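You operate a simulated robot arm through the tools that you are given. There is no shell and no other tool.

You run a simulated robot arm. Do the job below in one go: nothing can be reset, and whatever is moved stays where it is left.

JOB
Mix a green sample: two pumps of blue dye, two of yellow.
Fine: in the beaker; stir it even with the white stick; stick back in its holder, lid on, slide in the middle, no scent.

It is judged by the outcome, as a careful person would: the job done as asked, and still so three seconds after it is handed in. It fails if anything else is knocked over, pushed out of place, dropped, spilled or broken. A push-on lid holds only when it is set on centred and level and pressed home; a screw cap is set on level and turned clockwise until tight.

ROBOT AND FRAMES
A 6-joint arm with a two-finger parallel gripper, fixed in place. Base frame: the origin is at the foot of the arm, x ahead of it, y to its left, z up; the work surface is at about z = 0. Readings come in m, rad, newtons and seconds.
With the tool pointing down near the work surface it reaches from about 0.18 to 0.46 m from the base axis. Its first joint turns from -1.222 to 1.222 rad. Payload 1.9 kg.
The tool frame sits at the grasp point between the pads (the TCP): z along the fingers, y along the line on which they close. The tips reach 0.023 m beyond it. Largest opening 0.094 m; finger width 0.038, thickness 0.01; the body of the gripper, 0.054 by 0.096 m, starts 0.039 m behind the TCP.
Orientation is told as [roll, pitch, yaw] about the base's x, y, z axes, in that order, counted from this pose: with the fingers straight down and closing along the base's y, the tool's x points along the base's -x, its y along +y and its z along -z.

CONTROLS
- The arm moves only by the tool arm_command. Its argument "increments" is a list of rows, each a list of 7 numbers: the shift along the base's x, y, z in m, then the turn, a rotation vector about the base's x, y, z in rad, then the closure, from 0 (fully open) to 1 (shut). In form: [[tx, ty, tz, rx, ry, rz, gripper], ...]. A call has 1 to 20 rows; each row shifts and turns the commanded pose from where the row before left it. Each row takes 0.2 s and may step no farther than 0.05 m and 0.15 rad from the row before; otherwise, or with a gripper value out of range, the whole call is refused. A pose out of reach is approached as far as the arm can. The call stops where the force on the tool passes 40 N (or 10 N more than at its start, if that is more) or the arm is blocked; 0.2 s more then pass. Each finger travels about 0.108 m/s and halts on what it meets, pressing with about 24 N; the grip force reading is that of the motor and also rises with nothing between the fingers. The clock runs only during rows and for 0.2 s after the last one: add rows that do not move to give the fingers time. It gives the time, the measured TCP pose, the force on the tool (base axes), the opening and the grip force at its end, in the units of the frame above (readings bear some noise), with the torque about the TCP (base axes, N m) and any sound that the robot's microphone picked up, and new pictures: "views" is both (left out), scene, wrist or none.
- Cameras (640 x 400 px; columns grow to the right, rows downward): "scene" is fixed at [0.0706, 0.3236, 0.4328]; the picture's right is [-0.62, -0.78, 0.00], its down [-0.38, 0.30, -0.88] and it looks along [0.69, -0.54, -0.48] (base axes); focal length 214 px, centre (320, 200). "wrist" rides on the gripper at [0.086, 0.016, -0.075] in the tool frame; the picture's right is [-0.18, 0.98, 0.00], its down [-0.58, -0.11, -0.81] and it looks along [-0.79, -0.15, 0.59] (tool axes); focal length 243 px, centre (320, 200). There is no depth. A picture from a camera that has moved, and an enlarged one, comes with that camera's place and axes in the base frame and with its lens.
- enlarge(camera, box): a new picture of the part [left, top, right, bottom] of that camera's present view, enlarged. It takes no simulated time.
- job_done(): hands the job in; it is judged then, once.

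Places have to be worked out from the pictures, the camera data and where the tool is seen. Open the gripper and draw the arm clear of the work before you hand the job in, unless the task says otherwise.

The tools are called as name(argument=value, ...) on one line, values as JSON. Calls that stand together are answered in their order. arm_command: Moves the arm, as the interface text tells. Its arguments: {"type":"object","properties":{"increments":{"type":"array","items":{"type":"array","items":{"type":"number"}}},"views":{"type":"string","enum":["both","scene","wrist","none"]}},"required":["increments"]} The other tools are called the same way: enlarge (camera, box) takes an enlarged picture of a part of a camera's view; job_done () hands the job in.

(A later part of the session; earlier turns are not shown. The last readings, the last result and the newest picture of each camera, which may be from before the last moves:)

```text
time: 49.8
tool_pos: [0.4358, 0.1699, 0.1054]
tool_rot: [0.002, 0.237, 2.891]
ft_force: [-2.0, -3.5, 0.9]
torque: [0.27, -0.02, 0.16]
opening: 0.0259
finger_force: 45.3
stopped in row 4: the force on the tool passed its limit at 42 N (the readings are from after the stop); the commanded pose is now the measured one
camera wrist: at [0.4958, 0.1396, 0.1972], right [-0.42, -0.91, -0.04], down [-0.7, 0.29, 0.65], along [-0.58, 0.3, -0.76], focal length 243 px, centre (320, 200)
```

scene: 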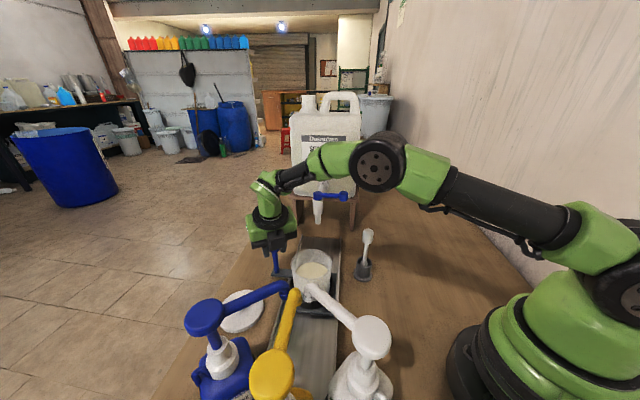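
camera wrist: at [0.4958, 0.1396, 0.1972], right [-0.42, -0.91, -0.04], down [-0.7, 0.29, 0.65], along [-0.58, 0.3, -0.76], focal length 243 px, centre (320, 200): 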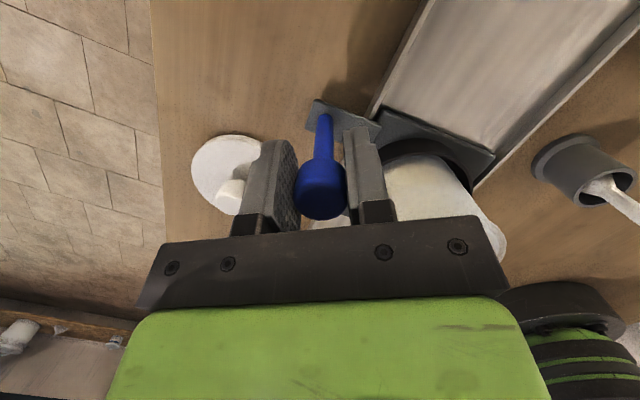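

Gripped at 26 mm opening. I'll pull the carriage along the rail toward the pumps in small steps, checking the side force.

arm_command(increments=[[-0.005, 0.005, 0, 0, 0, 0, 1], [-0.007, 0.007, 0, 0, 0, 0, 1], [-0.007, 0.007, 0, 0, 0, 0, 1], [-0.007, 0.007, 0, 0, 0, 0, 1]], views="scene")

```text
time: 50.8
tool_pos: [0.4103, 0.1974, 0.1051]
tool_rot: [0.003, 0.236, 2.892]
ft_force: [-22.1, -23.2, 24.4]
torque: [-0.08, -0.6, 0.12]
opening: 0.0259
finger_force: 45.0
```

scene: 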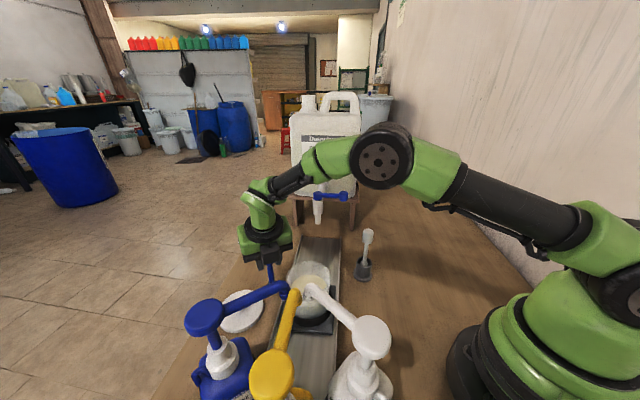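

The carriage moved, but there's about 32 N sideways along n, so the rail direction differs slightly from my 45°. I'll relax by 1.5 mm along +n and read the force.

arm_command(increments=[[0.001, 0.001, 0, 0, 0, 0, 1], [0, 0, 0, 0, 0, 0, 1]], views="none")

```text
time: 51.2
tool_pos: [0.4099, 0.197, 0.1047]
tool_rot: [0.006, 0.233, 2.891]
ft_force: [-3.6, -4.8, 2.8]
torque: [0.18, -0.51, 0.06]
opening: 0.026
finger_force: 44.8
stopped in row 1: the force on the tool passed its limit at 55 N (the readings are from after the stop); the commanded pose is now the measured one
```

Moving +n raised the force, so I should bias toward −n instead. After the reset, forces are small. I'll continue with smaller steps and a slight −n bias.

arm_command(increments=[[-0.0037, 0.0034, 0, 0, 0, 0, 1], [-0.0037, 0.0034, 0, 0, 0, 0, 1], [-0.0037, 0.0034, 0, 0, 0, 0, 1], [0, 0, 0, 0, 0, 0, 1]], views="none")

```text
time: 52.2
tool_pos: [0.3983, 0.2083, 0.1048]
tool_rot: [0.005, 0.234, 2.891]
ft_force: [10.9, 12.3, -7.9]
torque: [0.64, 0.49, -0.41]
opening: 0.0259
finger_force: 44.9
```

Side force flipped to +16 N, so the true direction is about 0.8° off 45°. I'll continue with plain 45° steps, which should bring the force back down.

arm_command(increments=[[-0.004, 0.004, 0, 0, 0, 0, 1], [-0.004, 0.004, 0, 0, 0, 0, 1], [-0.004, 0.004, 0, 0, 0, 0, 1], [-0.004, 0.004, 0, 0, 0, 0, 1], [0, 0, 0, 0, 0, 0, 1]], views="scene")

```text
time: 53.4
tool_pos: [0.3836, 0.2243, 0.1049]
tool_rot: [0.002, 0.236, 2.893]
ft_force: [17.2, 15.7, -1.9]
torque: [0.32, -0.57, -0.28]
opening: 0.0256
finger_force: 45.3
```

scene: 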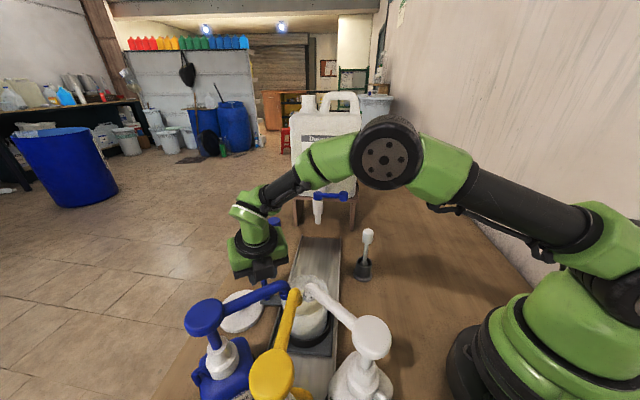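

Now +n 23 N, so I'll bias slightly +n for the next steps.

arm_command(increments=[[0.0002, 0.0002, 0, 0, 0, 0, 1], [-0.0039, 0.0041, 0, 0, 0, 0, 1], [-0.0039, 0.0041, 0, 0, 0, 0, 1], [-0.0039, 0.0041, 0, 0, 0, 0, 1], [0, 0, 0, 0, 0, 0, 1]], views="scene")

enlarge(camera="scene", box=[180, 200, 380, 360])

```text
time: 54.6
tool_pos: [0.3697, 0.237, 0.1052]
tool_rot: [0.006, 0.235, 2.89]
ft_force: [0.1, -0.9, 15.1]
torque: [0.07, -0.95, 0.11]
opening: 0.0258
finger_force: 45.3
```

scene: 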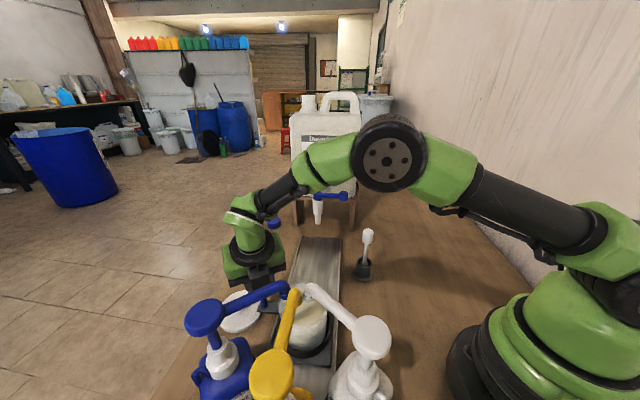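

```text
2.50 times, centred on (280, 280) of scene
camera zoom: at [0.0705, 0.3236, 0.4328], right [-0.62, -0.78, 0.0], down [-0.38, 0.3, -0.88], along [0.69, -0.54, -0.48], focal length 536 px, centre (420, 0)
```

zoom: 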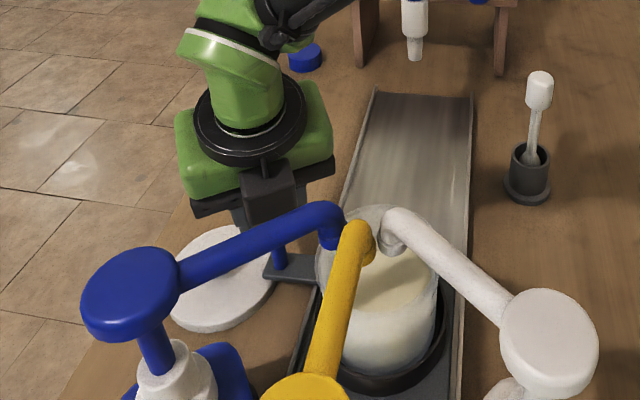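

About 0.094 m travelled and roughly 0.03 m to go. The handle's arm is close to the lid's edge now, so I'll look closely.

enlarge(camera="scene", box=[220, 270, 330, 340])

enlarge(camera="wrist", box=[160, 60, 480, 260])

```text
5.71 times, centred on (275, 305) of scene
camera zoom: at [0.0705, 0.3236, 0.4328], right [-0.62, -0.78, 0.0], down [-0.38, 0.3, -0.88], along [0.69, -0.54, -0.48], focal length 1226 px, centre (577, -400)
```

zoom: 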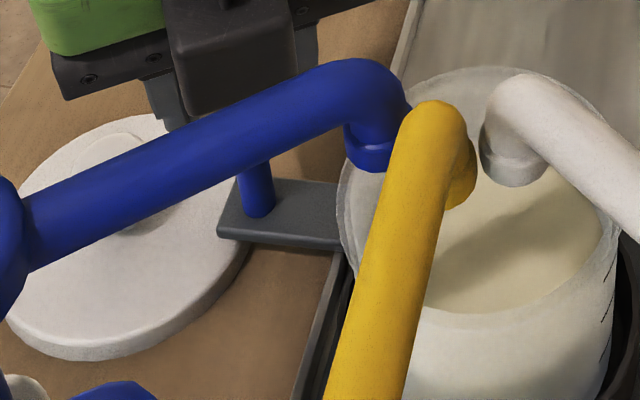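

```text
2.00 times, centred on (320, 160) of wrist
camera zoom: at [0.4309, 0.2046, 0.1971], right [-0.42, -0.91, -0.04], down [-0.7, 0.3, 0.65], along [-0.58, 0.3, -0.76], focal length 485 px, centre (320, 280)
```

zoom: 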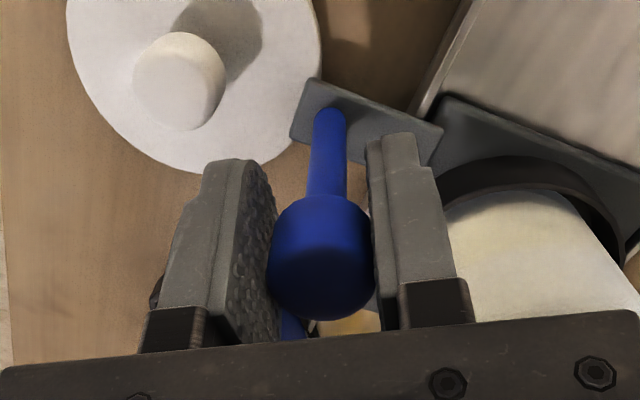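

Lid outline in the picture is unchanged (220–263.5, 290–333), so the arm passes above it without pushing. I'll continue in small steps toward the end.

arm_command(increments=[[-0.0028, 0.0028, 0, 0, 0, 0, 1], [-0.0028, 0.0028, 0, 0, 0, 0, 1], [-0.0028, 0.0028, 0, 0, 0, 0, 1], [-0.0028, 0.0028, 0, 0, 0, 0, 1], [0, 0, 0, 0, 0, 0, 1]], views="both")

enlarge(camera="scene", box=[220, 250, 380, 350])

```text
time: 55.8
tool_pos: [0.3599, 0.2467, 0.1045]
tool_rot: [0.007, 0.233, 2.891]
ft_force: [-5.5, -4.2, 4.1]
torque: [0.25, -0.79, -0.02]
opening: 0.026
finger_force: 45.1
stopped in row 5: the force on the tool passed its limit at 41 N (the readings are from after the stop); the commanded pose is now the measured one
camera wrist: at [0.4199, 0.2157, 0.197], right [-0.42, -0.91, -0.04], down [-0.7, 0.3, 0.65], along [-0.58, 0.3, -0.76], focal length 243 px, centre (320, 200)
```

scene: 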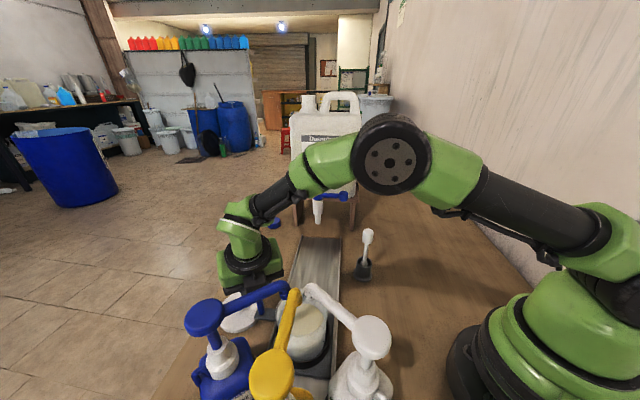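
wrist: 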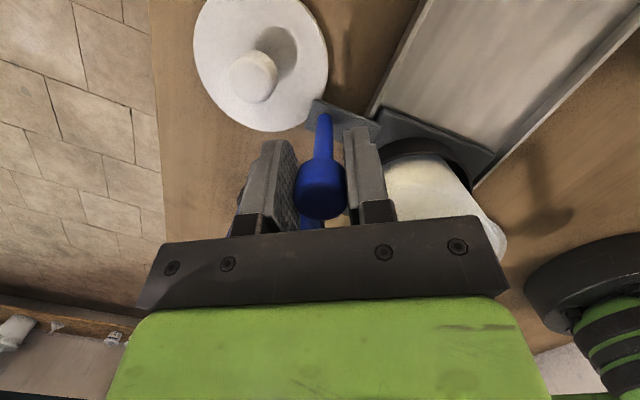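

```text
4.00 times, centred on (300, 300) of scene
camera zoom: at [0.0706, 0.3236, 0.4328], right [-0.62, -0.78, 0.0], down [-0.38, 0.3, -0.88], along [0.69, -0.54, -0.48], focal length 858 px, centre (400, -200)
```

zoom: 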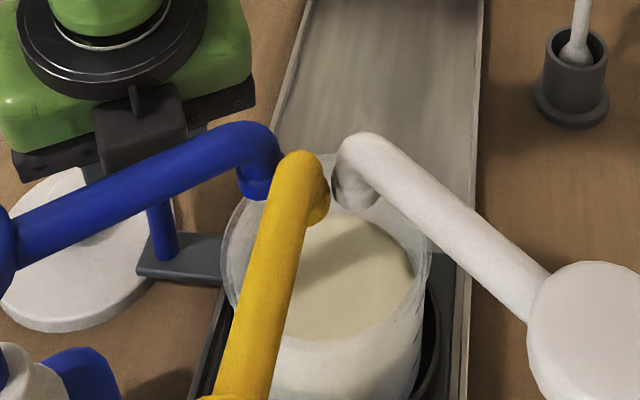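

Stopped on force at s≈0.080 for the handle, with the beaker centre at s≈0.038 and spout tips at s≈0.017–0.025. I'll make one small step to learn whether this is an end stop or side binding.

arm_command(increments=[[-0.001, 0.001, 0, 0, 0, 0, 1], [-0.001, 0.001, 0, 0, 0, 0, 1]], views="none")

```text
time: 56.4
tool_pos: [0.3574, 0.25, 0.1058]
tool_rot: [0.009, 0.233, 2.89]
ft_force: [-15.5, -12.8, 14.6]
torque: [0.09, -0.67, 0.27]
opening: 0.0257
finger_force: 45.4
```

It still slides; the load is sideways (−n, about 20 N). I'll bias −n by half a millimetre and go on.

arm_command(increments=[[-0.0024, 0.0017, 0, 0, 0, 0, 1], [-0.0021, 0.002, 0, 0, 0, 0, 1], [-0.0021, 0.002, 0, 0, 0, 0, 1], [0, 0, 0, 0, 0, 0, 1]], views="none")

```text
time: 57.2
tool_pos: [0.3545, 0.2518, 0.1054]
tool_rot: [0.007, 0.24, 2.89]
ft_force: [5.0, -1.2, -3.2]
torque: [0.44, 0.55, 0.15]
opening: 0.0257
finger_force: 45.5
stopped in row 4: the force on the tool passed its limit at 52 N (the readings are from after the stop); the commanded pose is now the measured one
```

It moved only 3 mm of 9, so this may be the end stop. I'll look at both views to check for gripper contact with the blue spout.

arm_command(increments=[[0, 0, 0, 0, 0, 0, 1]], views="both")

enlarge(camera="scene", box=[200, 240, 360, 340])

enlarge(camera="wrist", box=[160, 40, 480, 260])

```text
time: 57.6
tool_pos: [0.3541, 0.2507, 0.1044]
tool_rot: [0.007, 0.241, 2.89]
ft_force: [6.6, -1.1, -3.9]
torque: [0.66, 0.5, -0.02]
opening: 0.0257
finger_force: 45.2
camera wrist: at [0.414, 0.2206, 0.1976], right [-0.42, -0.91, -0.04], down [-0.7, 0.3, 0.64], along [-0.57, 0.3, -0.76], focal length 243 px, centre (320, 200)
```

scene: 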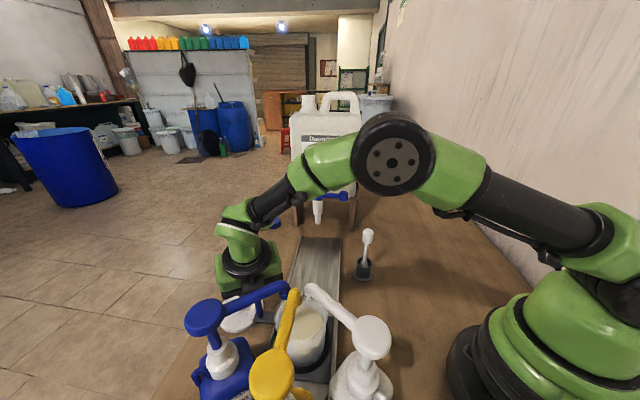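
wrist: 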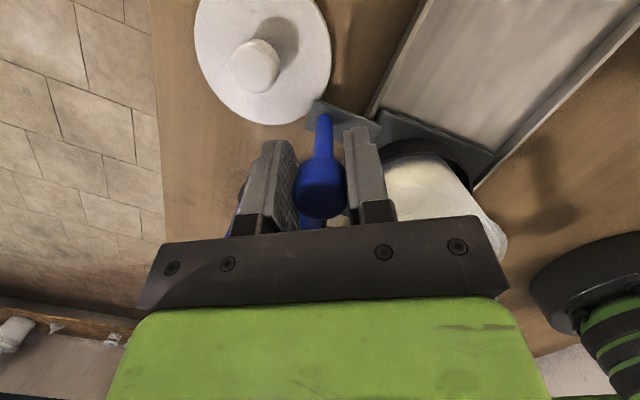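

```text
4.00 times, centred on (280, 290) of scene
camera zoom: at [0.0706, 0.3236, 0.4328], right [-0.62, -0.78, 0.0], down [-0.38, 0.3, -0.88], along [0.69, -0.54, -0.48], focal length 858 px, centre (480, -160)
```

zoom: 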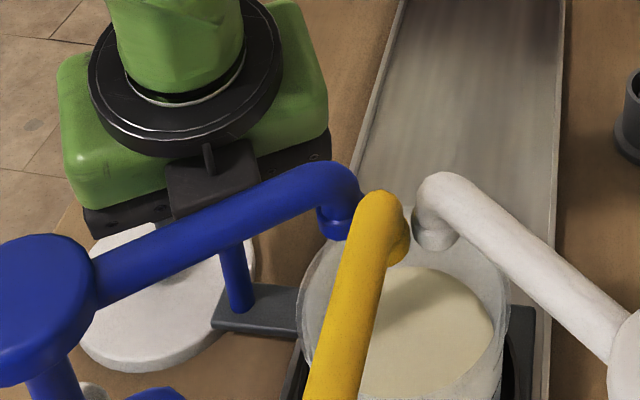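

```text
1.82 times, centred on (320, 150) of wrist
camera zoom: at [0.414, 0.2206, 0.1976], right [-0.42, -0.91, -0.04], down [-0.7, 0.3, 0.64], along [-0.57, 0.3, -0.76], focal length 441 px, centre (320, 291)
```

zoom: 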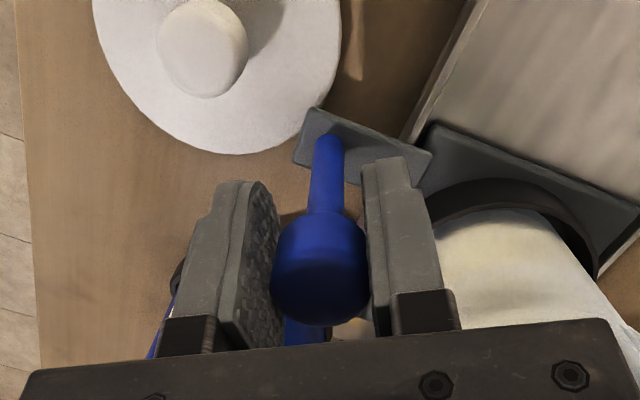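

There's still about 2 cm between the gripper and the blue spout. I'll push along the rail in 1.4 mm steps to see if the resisting force is along the rail (end stop) or sideways.

arm_command(increments=[[-0.001, 0.001, 0, 0, 0, 0, 1], [-0.001, 0.001, 0, 0, 0, 0, 1]], views="none")

```text
time: 58.2
tool_pos: [0.3524, 0.2524, 0.1057]
tool_rot: [0.009, 0.247, 2.891]
ft_force: [32.5, -15.0, -13.2]
torque: [0.4, -0.31, 0.11]
opening: 0.0257
finger_force: 44.9
```

Now the resistance is along the rail (+u 34 N): the slide is at its pump-end stop, with the beaker centre about 1 cm from under the spout tips. I'll back off the load, open part way, and lift straight up.

arm_command(increments=[[0.0012, -0.0006, 0, 0, 0, 0, 1], [0, 0, 0, 0, 0, 0, 0.7], [0, 0, 0, 0, 0, 0, 0.36], [0, 0, 0, 0, 0, 0, 0.36], [0, 0, 0.015, 0, 0, 0, 0.36], [0, 0, 0.03, 0, 0, 0, 0.36], [0, 0, 0.035, 0, 0, 0, 0.36], [0, 0, 0.04, 0, 0, 0, 0.36], [0, 0, 0.04, 0, 0, 0, 0.36], [0, 0, 0, 0, 0, 0, 0.36]], views="both")

enlarge(camera="scene", box=[180, 240, 400, 400])

enlarge(camera="wrist", box=[160, 40, 480, 260])

```text
time: 60.4
tool_pos: [0.3512, 0.2525, 0.2655]
tool_rot: [0.007, 0.24, 2.891]
ft_force: [-0.1, -0.9, -0.2]
torque: [-0.05, -0.01, 0.0]
opening: 0.06
finger_force: 0.0
camera wrist: at [0.4117, 0.2221, 0.3586], right [-0.42, -0.91, -0.04], down [-0.71, 0.3, 0.64], along [-0.57, 0.3, -0.76], focal length 243 px, centre (320, 200)
```

scene: 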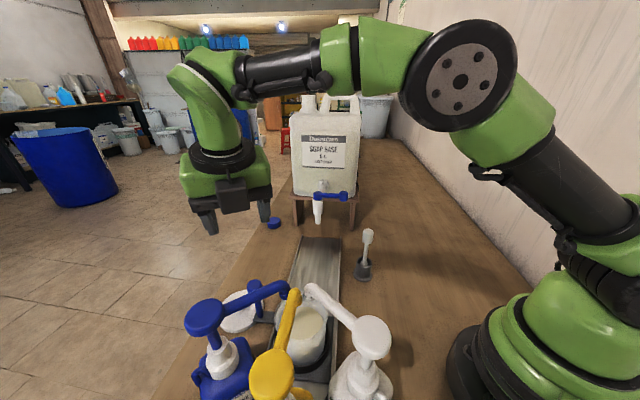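
wrist: 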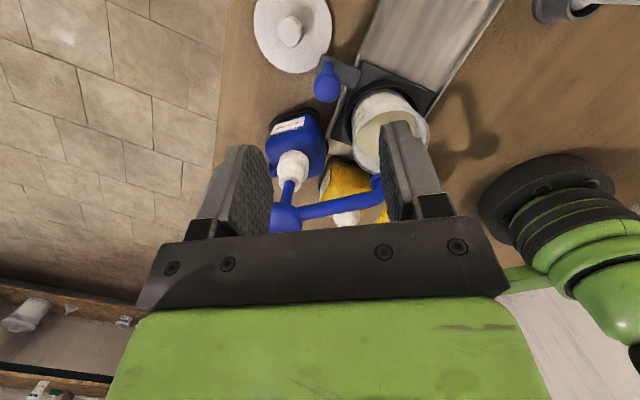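

```text
2.50 times, centred on (290, 320) of scene
camera zoom: at [0.0706, 0.3236, 0.4328], right [-0.62, -0.78, 0.0], down [-0.38, 0.3, -0.88], along [0.69, -0.54, -0.48], focal length 536 px, centre (395, -100)
```

zoom: 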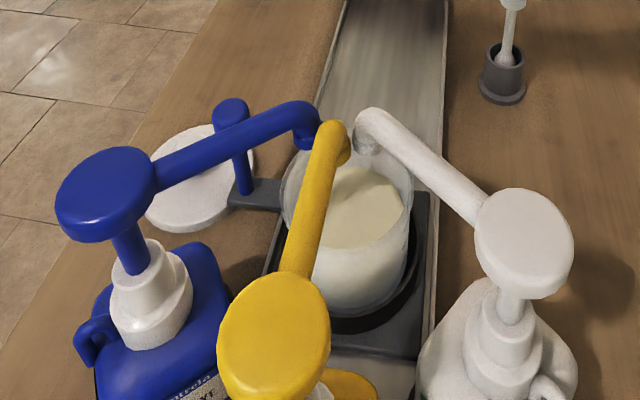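

```text
1.82 times, centred on (320, 150) of wrist
camera zoom: at [0.4117, 0.2221, 0.3586], right [-0.42, -0.91, -0.04], down [-0.71, 0.3, 0.64], along [-0.57, 0.3, -0.76], focal length 441 px, centre (320, 291)
```

zoom: 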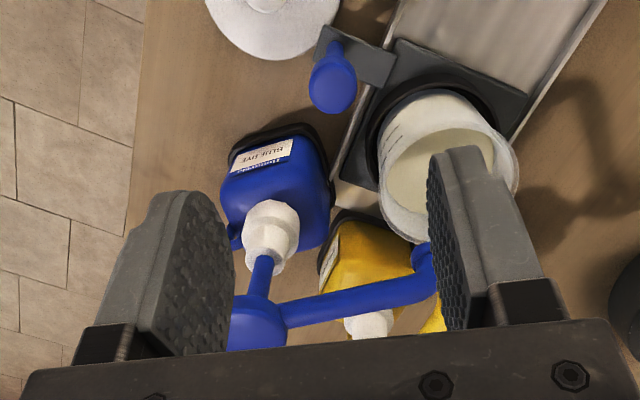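

Released cleanly, and the beaker now sits under all spouts. The blue pump head is at about (0.272, 0.334), top z≈0.195–0.20. I'll pull inward, remove the lean and close the fingers for pressing.

arm_command(increments=[[-0.025, -0.01, 0.01, 0, 0, 0, 0.7], [-0.025, -0.01, 0, 0, 0, 0, 1], [-0.01, 0, 0, 0, 0, 0, 1], [0, 0, 0, 0.0298, 0.1163, 0, 1], [0, 0, 0, 0.0298, 0.1163, 0, 1], [0, 0, 0, 0, 0, 0, 1]], views="both")

```text
time: 61.8
tool_pos: [0.2926, 0.2322, 0.2755]
tool_rot: [0.009, 0.001, 2.89]
ft_force: [0.1, -0.2, -0.1]
torque: [0.02, -0.01, 0.0]
opening: 0.0
finger_force: 24.2
camera wrist: at [0.3724, 0.1963, 0.3492], right [-0.42, -0.91, 0.01], down [-0.53, 0.26, 0.81], along [-0.73, 0.34, -0.59], focal length 243 px, centre (320, 200)
```

scene: 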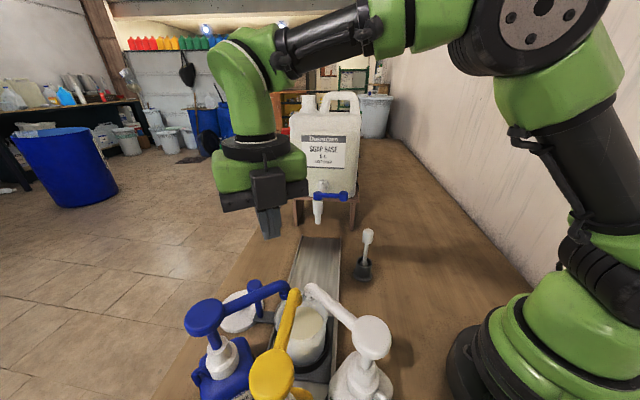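
wrist: 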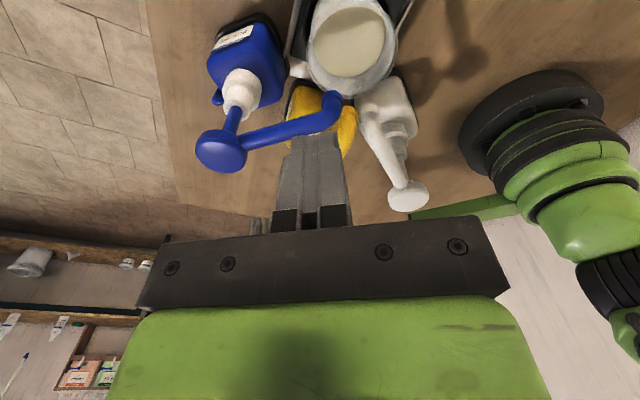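

The blue head refines to about (0.276, 0.333), top z≈0.195. I'll move the closed fingers above it, tips about 1.5 cm over the top.

arm_command(increments=[[-0.0033, 0.0202, -0.005, 0, 0, 0, 1], [-0.0033, 0.0202, -0.008, 0, 0, 0, 1], [-0.0033, 0.0202, -0.008, 0, 0, 0, 1], [-0.0033, 0.0202, -0.01, 0, 0, 0, 1], [-0.0033, 0.02, -0.01, 0, 0, 0, 1], [0, 0, 0, 0, 0, 0, 1]], views="both")

enlarge(camera="scene", box=[150, 240, 310, 340])

```text
time: 63.2
tool_pos: [0.2785, 0.3354, 0.234]
tool_rot: [0.007, 0.002, 2.889]
ft_force: [0.0, 0.6, -0.8]
torque: [-0.01, -0.03, 0.02]
opening: 0.0002
finger_force: 24.4
camera wrist: at [0.3587, 0.2986, 0.3084], right [-0.42, -0.91, 0.01], down [-0.54, 0.26, 0.81], along [-0.73, 0.34, -0.59], focal length 243 px, centre (320, 200)
```

scene: 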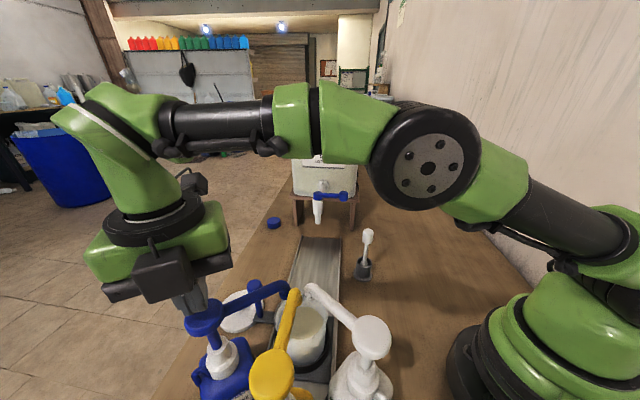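
wrist: 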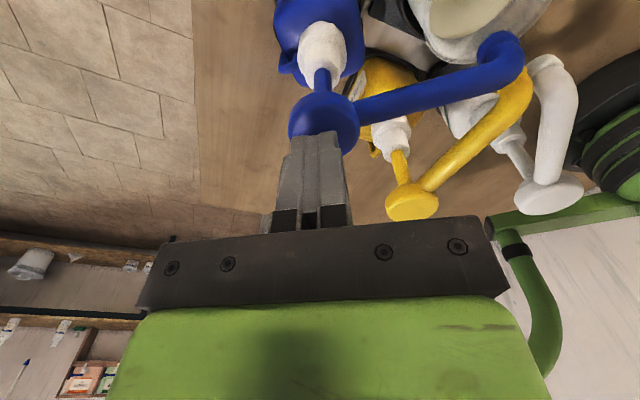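

```text
4.00 times, centred on (230, 290) of scene
camera zoom: at [0.0706, 0.3236, 0.4328], right [-0.62, -0.78, 0.0], down [-0.38, 0.3, -0.88], along [0.69, -0.54, -0.48], focal length 858 px, centre (680, -160)
```

zoom: 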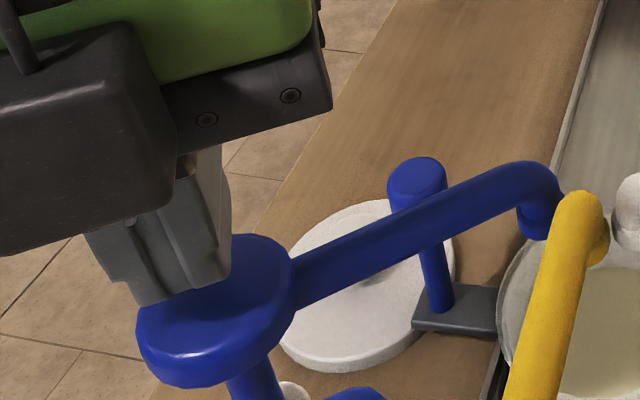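

The fingers line up with the blue head's centre within 2–3 mm. I'll trim that and go down slowly to feel for contact.

arm_command(increments=[[-0.0015, -0.002, -0.004, 0, 0, 0, 1], [0, 0, -0.004, 0, 0, 0, 1], [0, 0, -0.004, 0, 0, 0, 1], [0, 0, -0.003, 0, 0, 0, 1]], views="none")

```text
time: 64.2
tool_pos: [0.2768, 0.3323, 0.2195]
tool_rot: [0.005, 0.0, 2.89]
ft_force: [1.6, 0.6, 2.1]
torque: [0.04, 0.0, 0.03]
opening: 0.0001
finger_force: 23.8
```

A slight force has appeared. I'll continue down in 4 mm steps, reading the force.

arm_command(increments=[[0, 0, -0.004, 0, 0, 0, 1], [0, 0, -0.004, 0, 0, 0, 1]], views="none")

```text
time: 64.8
tool_pos: [0.2756, 0.3322, 0.2115]
tool_rot: [0.006, -0.001, 2.891]
ft_force: [-0.5, 0.7, 2.6]
torque: [0.05, 0.08, -0.03]
opening: 0.0002
finger_force: 24.0
```

Light spring force of about 2.6 N, so the head is going down. I'll continue.

arm_command(increments=[[0, 0, -0.005, 0, 0, 0, 1], [0, 0, -0.005, 0, 0, 0, 1]], views="scene")

enlarge(camera="scene", box=[170, 250, 330, 350])

```text
time: 65.4
tool_pos: [0.275, 0.3329, 0.2015]
tool_rot: [0.005, 0.004, 2.891]
ft_force: [1.3, 2.1, 5.0]
torque: [0.1, 0.02, -0.08]
opening: 0.0
finger_force: 24.2
```

scene: 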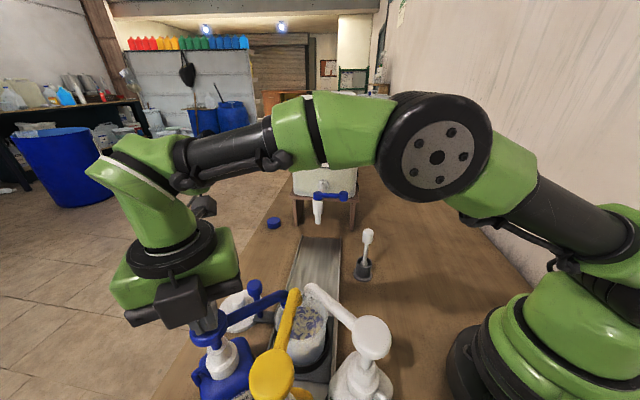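

```text
4.00 times, centred on (250, 300) of scene
camera zoom: at [0.0706, 0.3236, 0.4328], right [-0.62, -0.78, 0.0], down [-0.38, 0.3, -0.88], along [0.69, -0.54, -0.48], focal length 858 px, centre (600, -200)
```

zoom: 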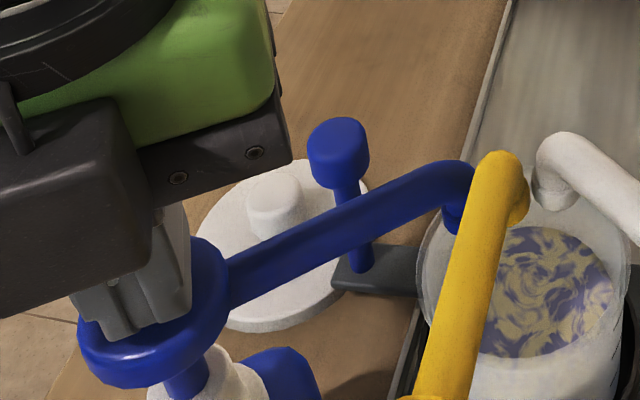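

The blue dye has gone into the beaker. I'll press on gently to the bottom of the stroke to make it a full pump.

arm_command(increments=[[0, 0, -0.003, 0, 0, 0, 1], [0, 0, -0.003, 0, 0, 0, 1]], views="none")

```text
time: 66.0
tool_pos: [0.2751, 0.3322, 0.195]
tool_rot: [0.007, 0.002, 2.891]
ft_force: [1.9, 0.9, 6.6]
torque: [0.08, 0.03, 0.0]
opening: 0.0
finger_force: 23.8
```

Still springy at 6.6 N. A little further.

arm_command(increments=[[0, 0, -0.003, 0, 0, 0, 1], [0, 0, -0.003, 0, 0, 0, 1]], views="scene")

enlarge(camera="scene", box=[170, 250, 330, 350])

```text
time: 66.6
tool_pos: [0.2766, 0.3313, 0.1888]
tool_rot: [0.008, 0.002, 2.891]
ft_force: [1.3, -0.8, 7.7]
torque: [0.0, 0.08, 0.01]
opening: 0.0
finger_force: 24.1
```

scene: 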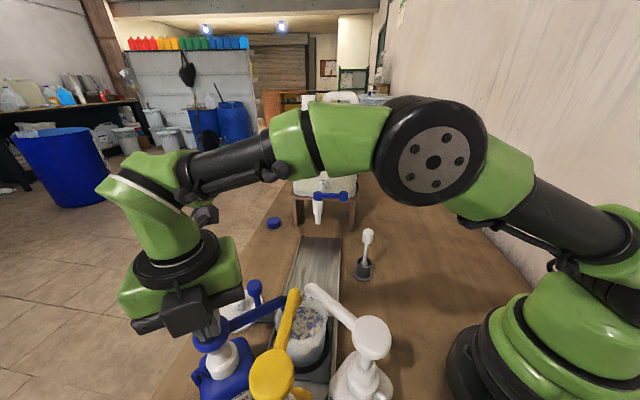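

```text
4.00 times, centred on (250, 300) of scene
camera zoom: at [0.0706, 0.3236, 0.4328], right [-0.62, -0.78, 0.0], down [-0.38, 0.3, -0.88], along [0.69, -0.54, -0.48], focal length 858 px, centre (600, -200)
```

zoom: 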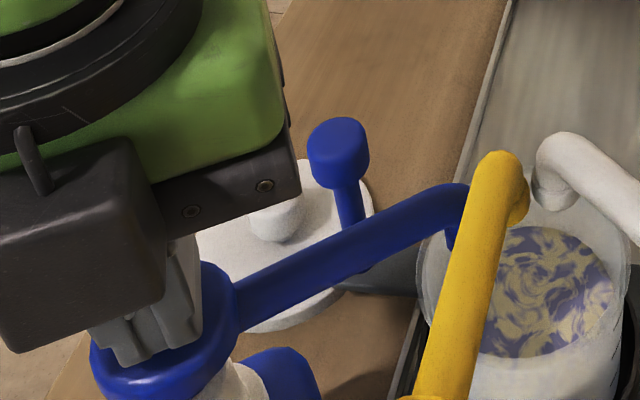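

Pattern unchanged by the extra travel, so one stroke gives one discrete dose. I'll release fully up and check that the head returns.

arm_command(increments=[[0, 0, 0.012, 0, 0, 0, 1], [0, 0, 0.015, 0, 0, 0, 1], [0, 0, 0.018, 0, 0, 0, 1], [0, 0, 0, 0, 0, 0, 1], [0, 0, 0, 0, 0, 0, 1]], views="scene")

enlarge(camera="scene", box=[170, 250, 330, 350])

```text
time: 67.8
tool_pos: [0.2771, 0.3324, 0.2337]
tool_rot: [0.006, 0.003, 2.89]
ft_force: [-0.6, 0.2, 0.8]
torque: [0.02, 0.03, -0.01]
opening: 0.0
finger_force: 24.3
```

scene: 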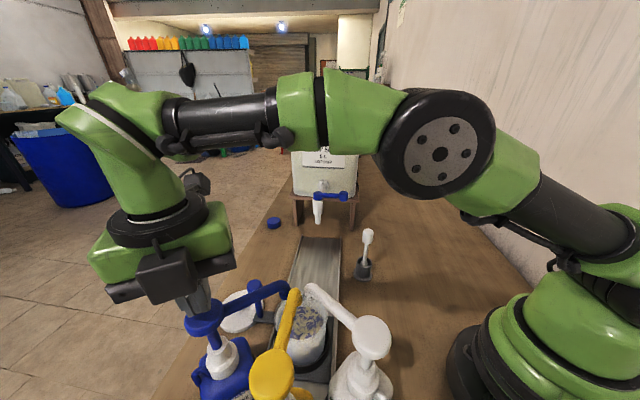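

```text
4.00 times, centred on (250, 300) of scene
camera zoom: at [0.0706, 0.3236, 0.4328], right [-0.62, -0.78, 0.0], down [-0.38, 0.3, -0.88], along [0.69, -0.54, -0.48], focal length 858 px, centre (600, -200)
```

zoom: 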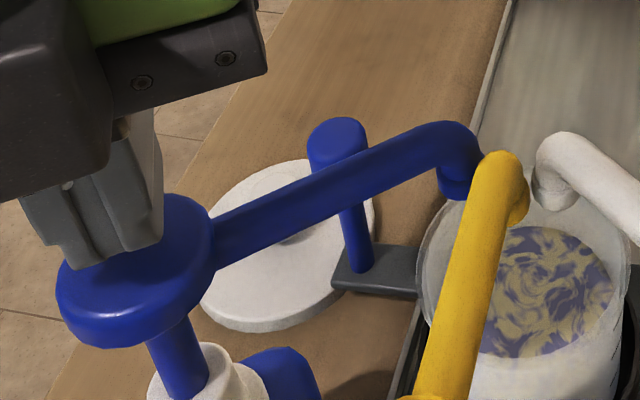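

The head returned fully. I'll make the second blue pump: same full stroke, down and back up.

arm_command(increments=[[0, 0, -0.01, 0, 0, 0, 1], [0, 0, -0.01, 0, 0, 0, 1], [0, 0, -0.01, 0, 0, 0, 1], [0, 0, -0.01, 0, 0, 0, 1], [0, 0, -0.005, 0, 0, 0, 1], [0, 0, 0, 0, 0, 0, 1]], views="scene")

enlarge(camera="scene", box=[170, 250, 330, 350])

```text
time: 69.2
tool_pos: [0.2746, 0.3326, 0.1879]
tool_rot: [0.006, 0.003, 2.89]
ft_force: [1.2, -1.9, 6.5]
torque: [-0.04, 0.03, -0.02]
opening: 0.0
finger_force: 23.9
```

scene: 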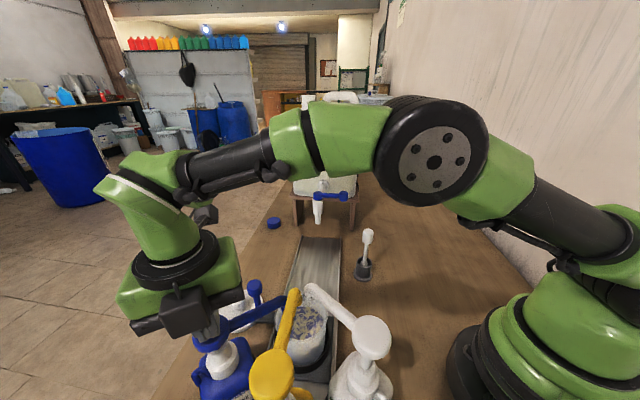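

```text
4.00 times, centred on (250, 300) of scene
camera zoom: at [0.0706, 0.3236, 0.4328], right [-0.62, -0.78, 0.0], down [-0.38, 0.3, -0.88], along [0.69, -0.54, -0.48], focal length 858 px, centre (600, -200)
```

zoom: 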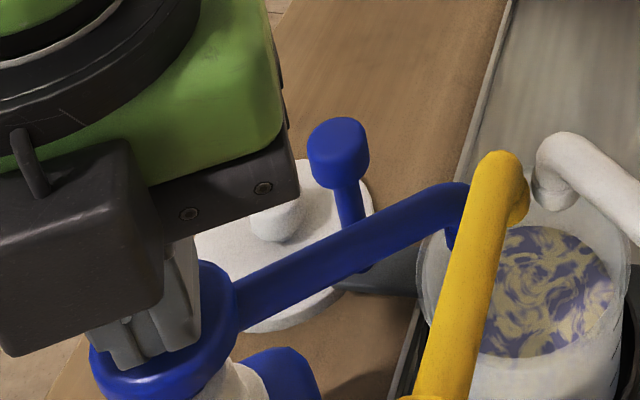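

I'll zoom into the beaker to compare the dye before moving on.

enlarge(camera="scene", box=[265, 285, 345, 345])

arm_command(increments=[[0, 0, 0.012, 0, 0, 0, 1], [0, 0, 0.015, 0, 0, 0, 1], [0, 0, 0.018, 0, 0, 0, 1], [0, 0, 0, 0, 0, 0, 1], [0, 0, 0, 0, 0, 0, 1]], views="scene")

enlarge(camera="scene", box=[265, 285, 345, 345])

```text
6.67 times, centred on (305, 315) of scene
camera zoom: at [0.0706, 0.3236, 0.4328], right [-0.62, -0.78, 0.0], down [-0.38, 0.3, -0.88], along [0.69, -0.54, -0.48], focal length 1430 px, centre (420, -567)
```

zoom: 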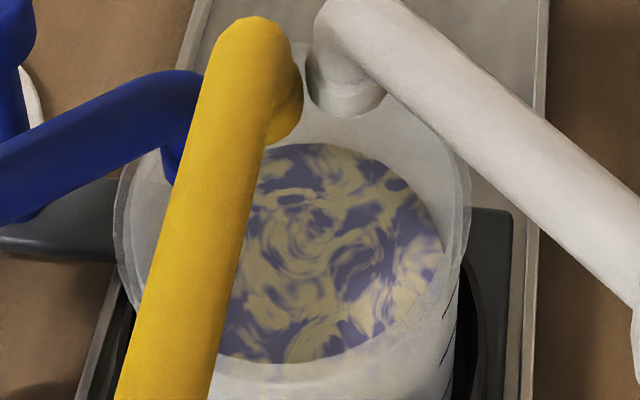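

```text
time: 70.4
tool_pos: [0.2762, 0.3318, 0.2335]
tool_rot: [0.007, 0.001, 2.889]
ft_force: [0.1, -0.6, 0.4]
torque: [-0.02, 0.0, -0.01]
opening: 0.0001
finger_force: 24.2
```

scene: 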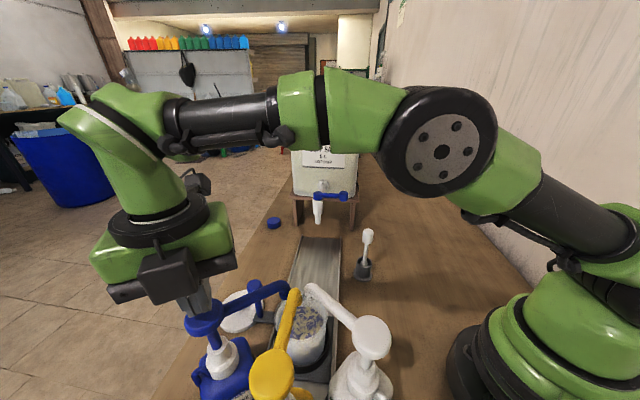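

```text
6.67 times, centred on (305, 315) of scene
camera zoom: at [0.0706, 0.3236, 0.4328], right [-0.62, -0.78, 0.0], down [-0.38, 0.3, -0.88], along [0.69, -0.54, -0.48], focal length 1430 px, centre (420, -567)
```

zoom: 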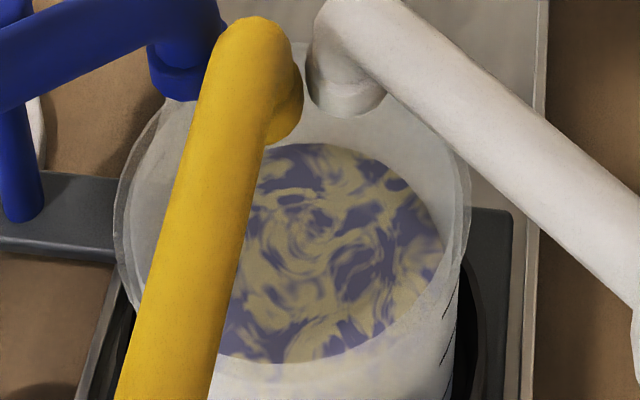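

The blue swirl is stronger after the second stroke, both were full strokes, and the head is back up. Next is the yellow head near (0.18, 0.298): I'll raise and move above it.

arm_command(increments=[[0, 0, 0.02, 0, 0, 0, 1], [-0.0192, -0.0068, 0, 0, 0, 0, 1], [-0.0192, -0.0068, 0, 0, 0, 0, 1], [-0.0192, -0.0068, 0, 0, 0, 0, 1], [-0.0192, -0.0068, 0, 0, 0, 0, 1], [0, 0, 0, 0, 0, 0, 1]], views="both")

enlarge(camera="scene", box=[200, 300, 360, 400])

```text
time: 71.8
tool_pos: [0.1994, 0.3046, 0.2535]
tool_rot: [0.005, 0.003, 2.891]
ft_force: [-1.0, 0.4, 0.5]
torque: [0.0, 0.01, -0.02]
opening: 0.0003
finger_force: 24.1
camera wrist: at [0.2776, 0.2683, 0.3277], right [-0.42, -0.91, 0.01], down [-0.54, 0.26, 0.8], along [-0.73, 0.34, -0.59], focal length 243 px, centre (320, 200)
```

scene: 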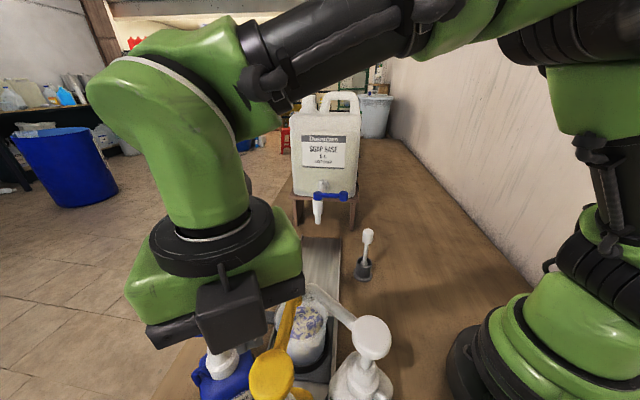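
wrist: 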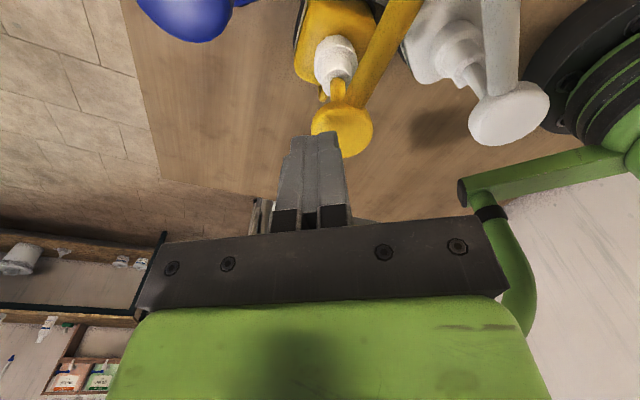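

```text
4.00 times, centred on (280, 350) of scene
camera zoom: at [0.0706, 0.3236, 0.4328], right [-0.62, -0.78, 0.0], down [-0.38, 0.3, -0.88], along [0.69, -0.54, -0.48], focal length 858 px, centre (480, -400)
```

zoom: 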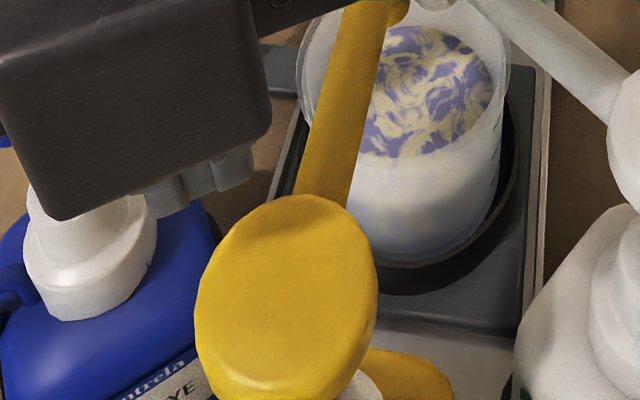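

The yellow head centre is at about (0.177, 0.298). I'll move over it and lower to just above.

arm_command(increments=[[-0.011, -0.0033, 0, 0, 0, 0, 1], [-0.011, -0.0033, 0, 0, 0, 0, 1], [0, 0, -0.01, 0, 0, 0, 1], [0, 0, -0.01, 0, 0, 0, 1], [0, 0, 0, 0, 0, 0, 1]], views="both")

enlarge(camera="scene", box=[200, 300, 360, 400])

enlarge(camera="wrist", box=[240, 60, 400, 240])

```text
time: 73.0
tool_pos: [0.1759, 0.2982, 0.2333]
tool_rot: [0.008, 0.002, 2.891]
ft_force: [0.0, 1.2, -0.1]
torque: [0.0, -0.02, -0.03]
opening: 0.0
finger_force: 24.3
camera wrist: at [0.2562, 0.2625, 0.3079], right [-0.42, -0.91, 0.01], down [-0.54, 0.26, 0.8], along [-0.73, 0.34, -0.59], focal length 243 px, centre (320, 200)
```

scene: 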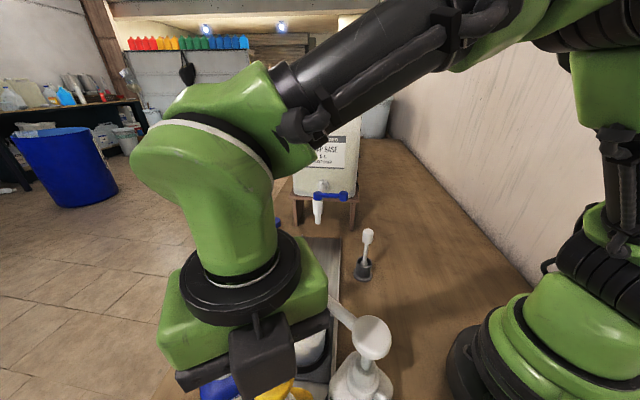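
wrist: 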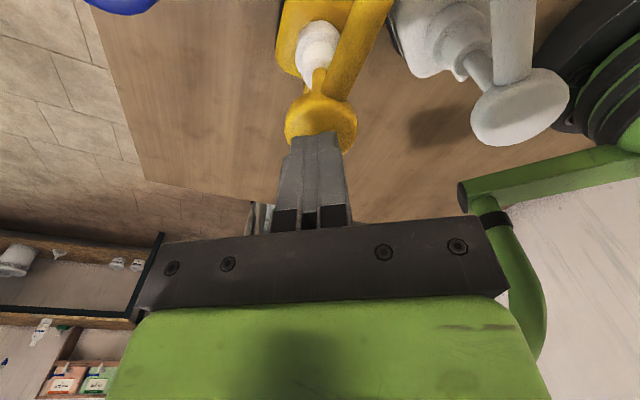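

```text
4.00 times, centred on (280, 350) of scene
camera zoom: at [0.0706, 0.3236, 0.4328], right [-0.62, -0.78, 0.0], down [-0.38, 0.3, -0.88], along [0.69, -0.54, -0.48], focal length 858 px, centre (480, -400)
```

zoom: 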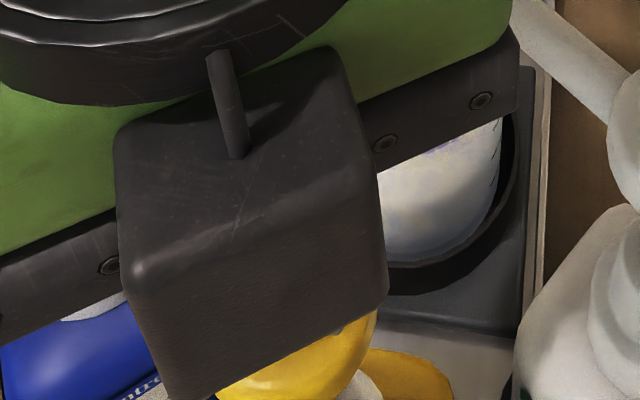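

```text
2.22 times, centred on (320, 150) of wrist
camera zoom: at [0.2562, 0.2625, 0.3079], right [-0.42, -0.91, 0.01], down [-0.54, 0.26, 0.8], along [-0.73, 0.34, -0.59], focal length 539 px, centre (320, 311)
```

zoom: 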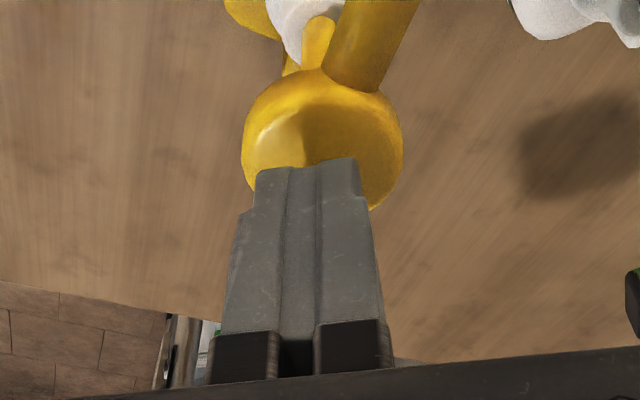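

Alignment matches the blue case (head centred under the tips). I'll press yellow with the same full stroke, checking the force part way.

arm_command(increments=[[0.001, 0, -0.008, 0, 0, 0, 1], [0, 0, -0.008, 0, 0, 0, 1], [0, 0, -0.006, 0, 0, 0, 1]], views="none")

```text
time: 73.8
tool_pos: [0.1783, 0.2973, 0.2113]
tool_rot: [0.008, 0.001, 2.892]
ft_force: [-1.8, 0.3, 3.2]
torque: [0.05, 0.07, -0.02]
opening: 0.0
finger_force: 23.9
```

Same spring feel as the blue (3.2 N at this height). I'll finish the stroke, then come back up fully.

arm_command(increments=[[0, 0, -0.01, 0, 0, 0, 1], [0, 0, -0.008, 0, 0, 0, 1], [0, 0, -0.005, 0, 0, 0, 1], [0, 0, 0, 0, 0, 0, 1]], views="scene")

enlarge(camera="scene", box=[200, 280, 360, 400])

```text
time: 74.8
tool_pos: [0.1792, 0.2986, 0.1882]
tool_rot: [0.006, 0.001, 2.891]
ft_force: [1.9, 0.7, 7.0]
torque: [0.05, 0.04, -0.05]
opening: 0.0
finger_force: 24.1
```

scene: 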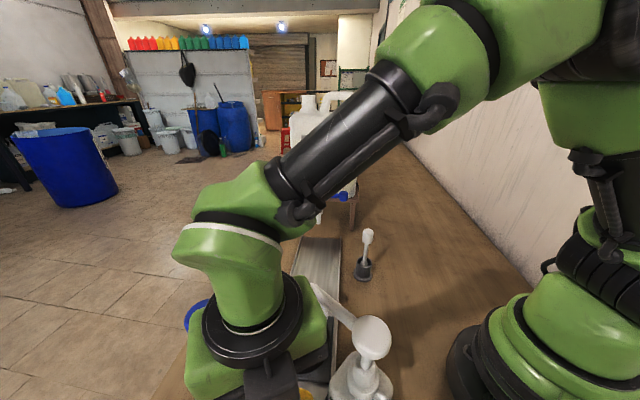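

```text
3.33 times, centred on (280, 340) of scene
camera zoom: at [0.0706, 0.3236, 0.4328], right [-0.62, -0.78, 0.0], down [-0.38, 0.3, -0.88], along [0.69, -0.54, -0.48], focal length 715 px, centre (453, -267)
```

zoom: 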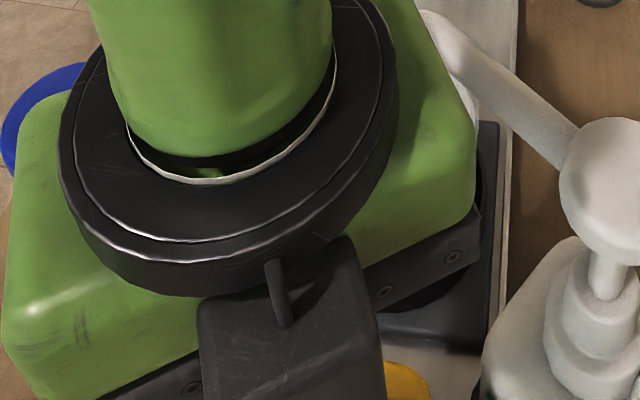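

Full stroke at 7 N. Up fully and pause so the yellow head returns.

arm_command(increments=[[0, 0, 0.012, 0, 0, 0, 1], [0, 0, 0.015, 0, 0, 0, 1], [0, 0, 0.018, 0, 0, 0, 1], [0, 0, 0.01, 0, 0, 0, 1], [0, 0, 0, 0, 0, 0, 1], [0, 0, 0, 0, 0, 0, 1]], views="both")

enlarge(camera="scene", box=[240, 280, 360, 380])

```text
time: 76.2
tool_pos: [0.1783, 0.2975, 0.2438]
tool_rot: [0.008, 0.001, 2.889]
ft_force: [-0.5, 0.0, 0.2]
torque: [-0.04, 0.02, 0.02]
opening: 0.0
finger_force: 24.8
camera wrist: at [0.2569, 0.2617, 0.3188], right [-0.42, -0.91, 0.01], down [-0.54, 0.26, 0.8], along [-0.73, 0.34, -0.59], focal length 243 px, centre (320, 200)
```

scene: 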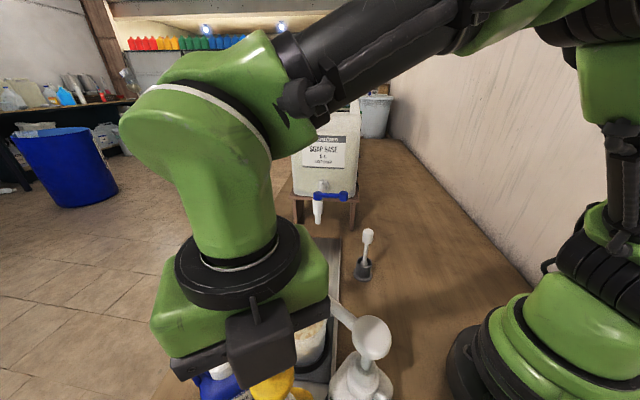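
wrist: 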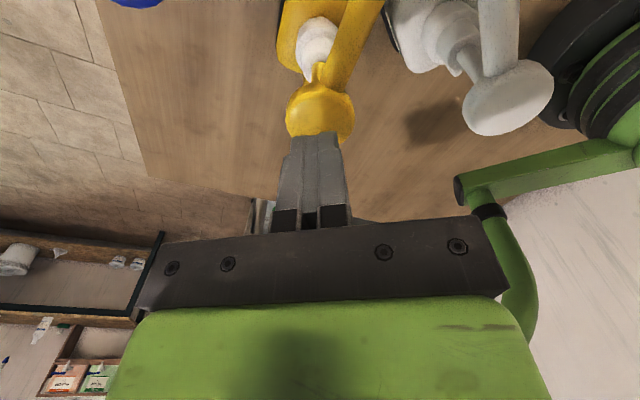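

```text
4.00 times, centred on (300, 330) of scene
camera zoom: at [0.0706, 0.3236, 0.4328], right [-0.62, -0.78, 0.0], down [-0.38, 0.3, -0.88], along [0.69, -0.54, -0.48], focal length 858 px, centre (400, -320)
```

zoom: 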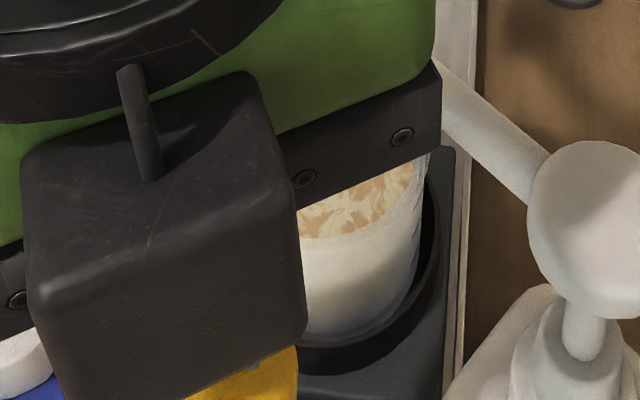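

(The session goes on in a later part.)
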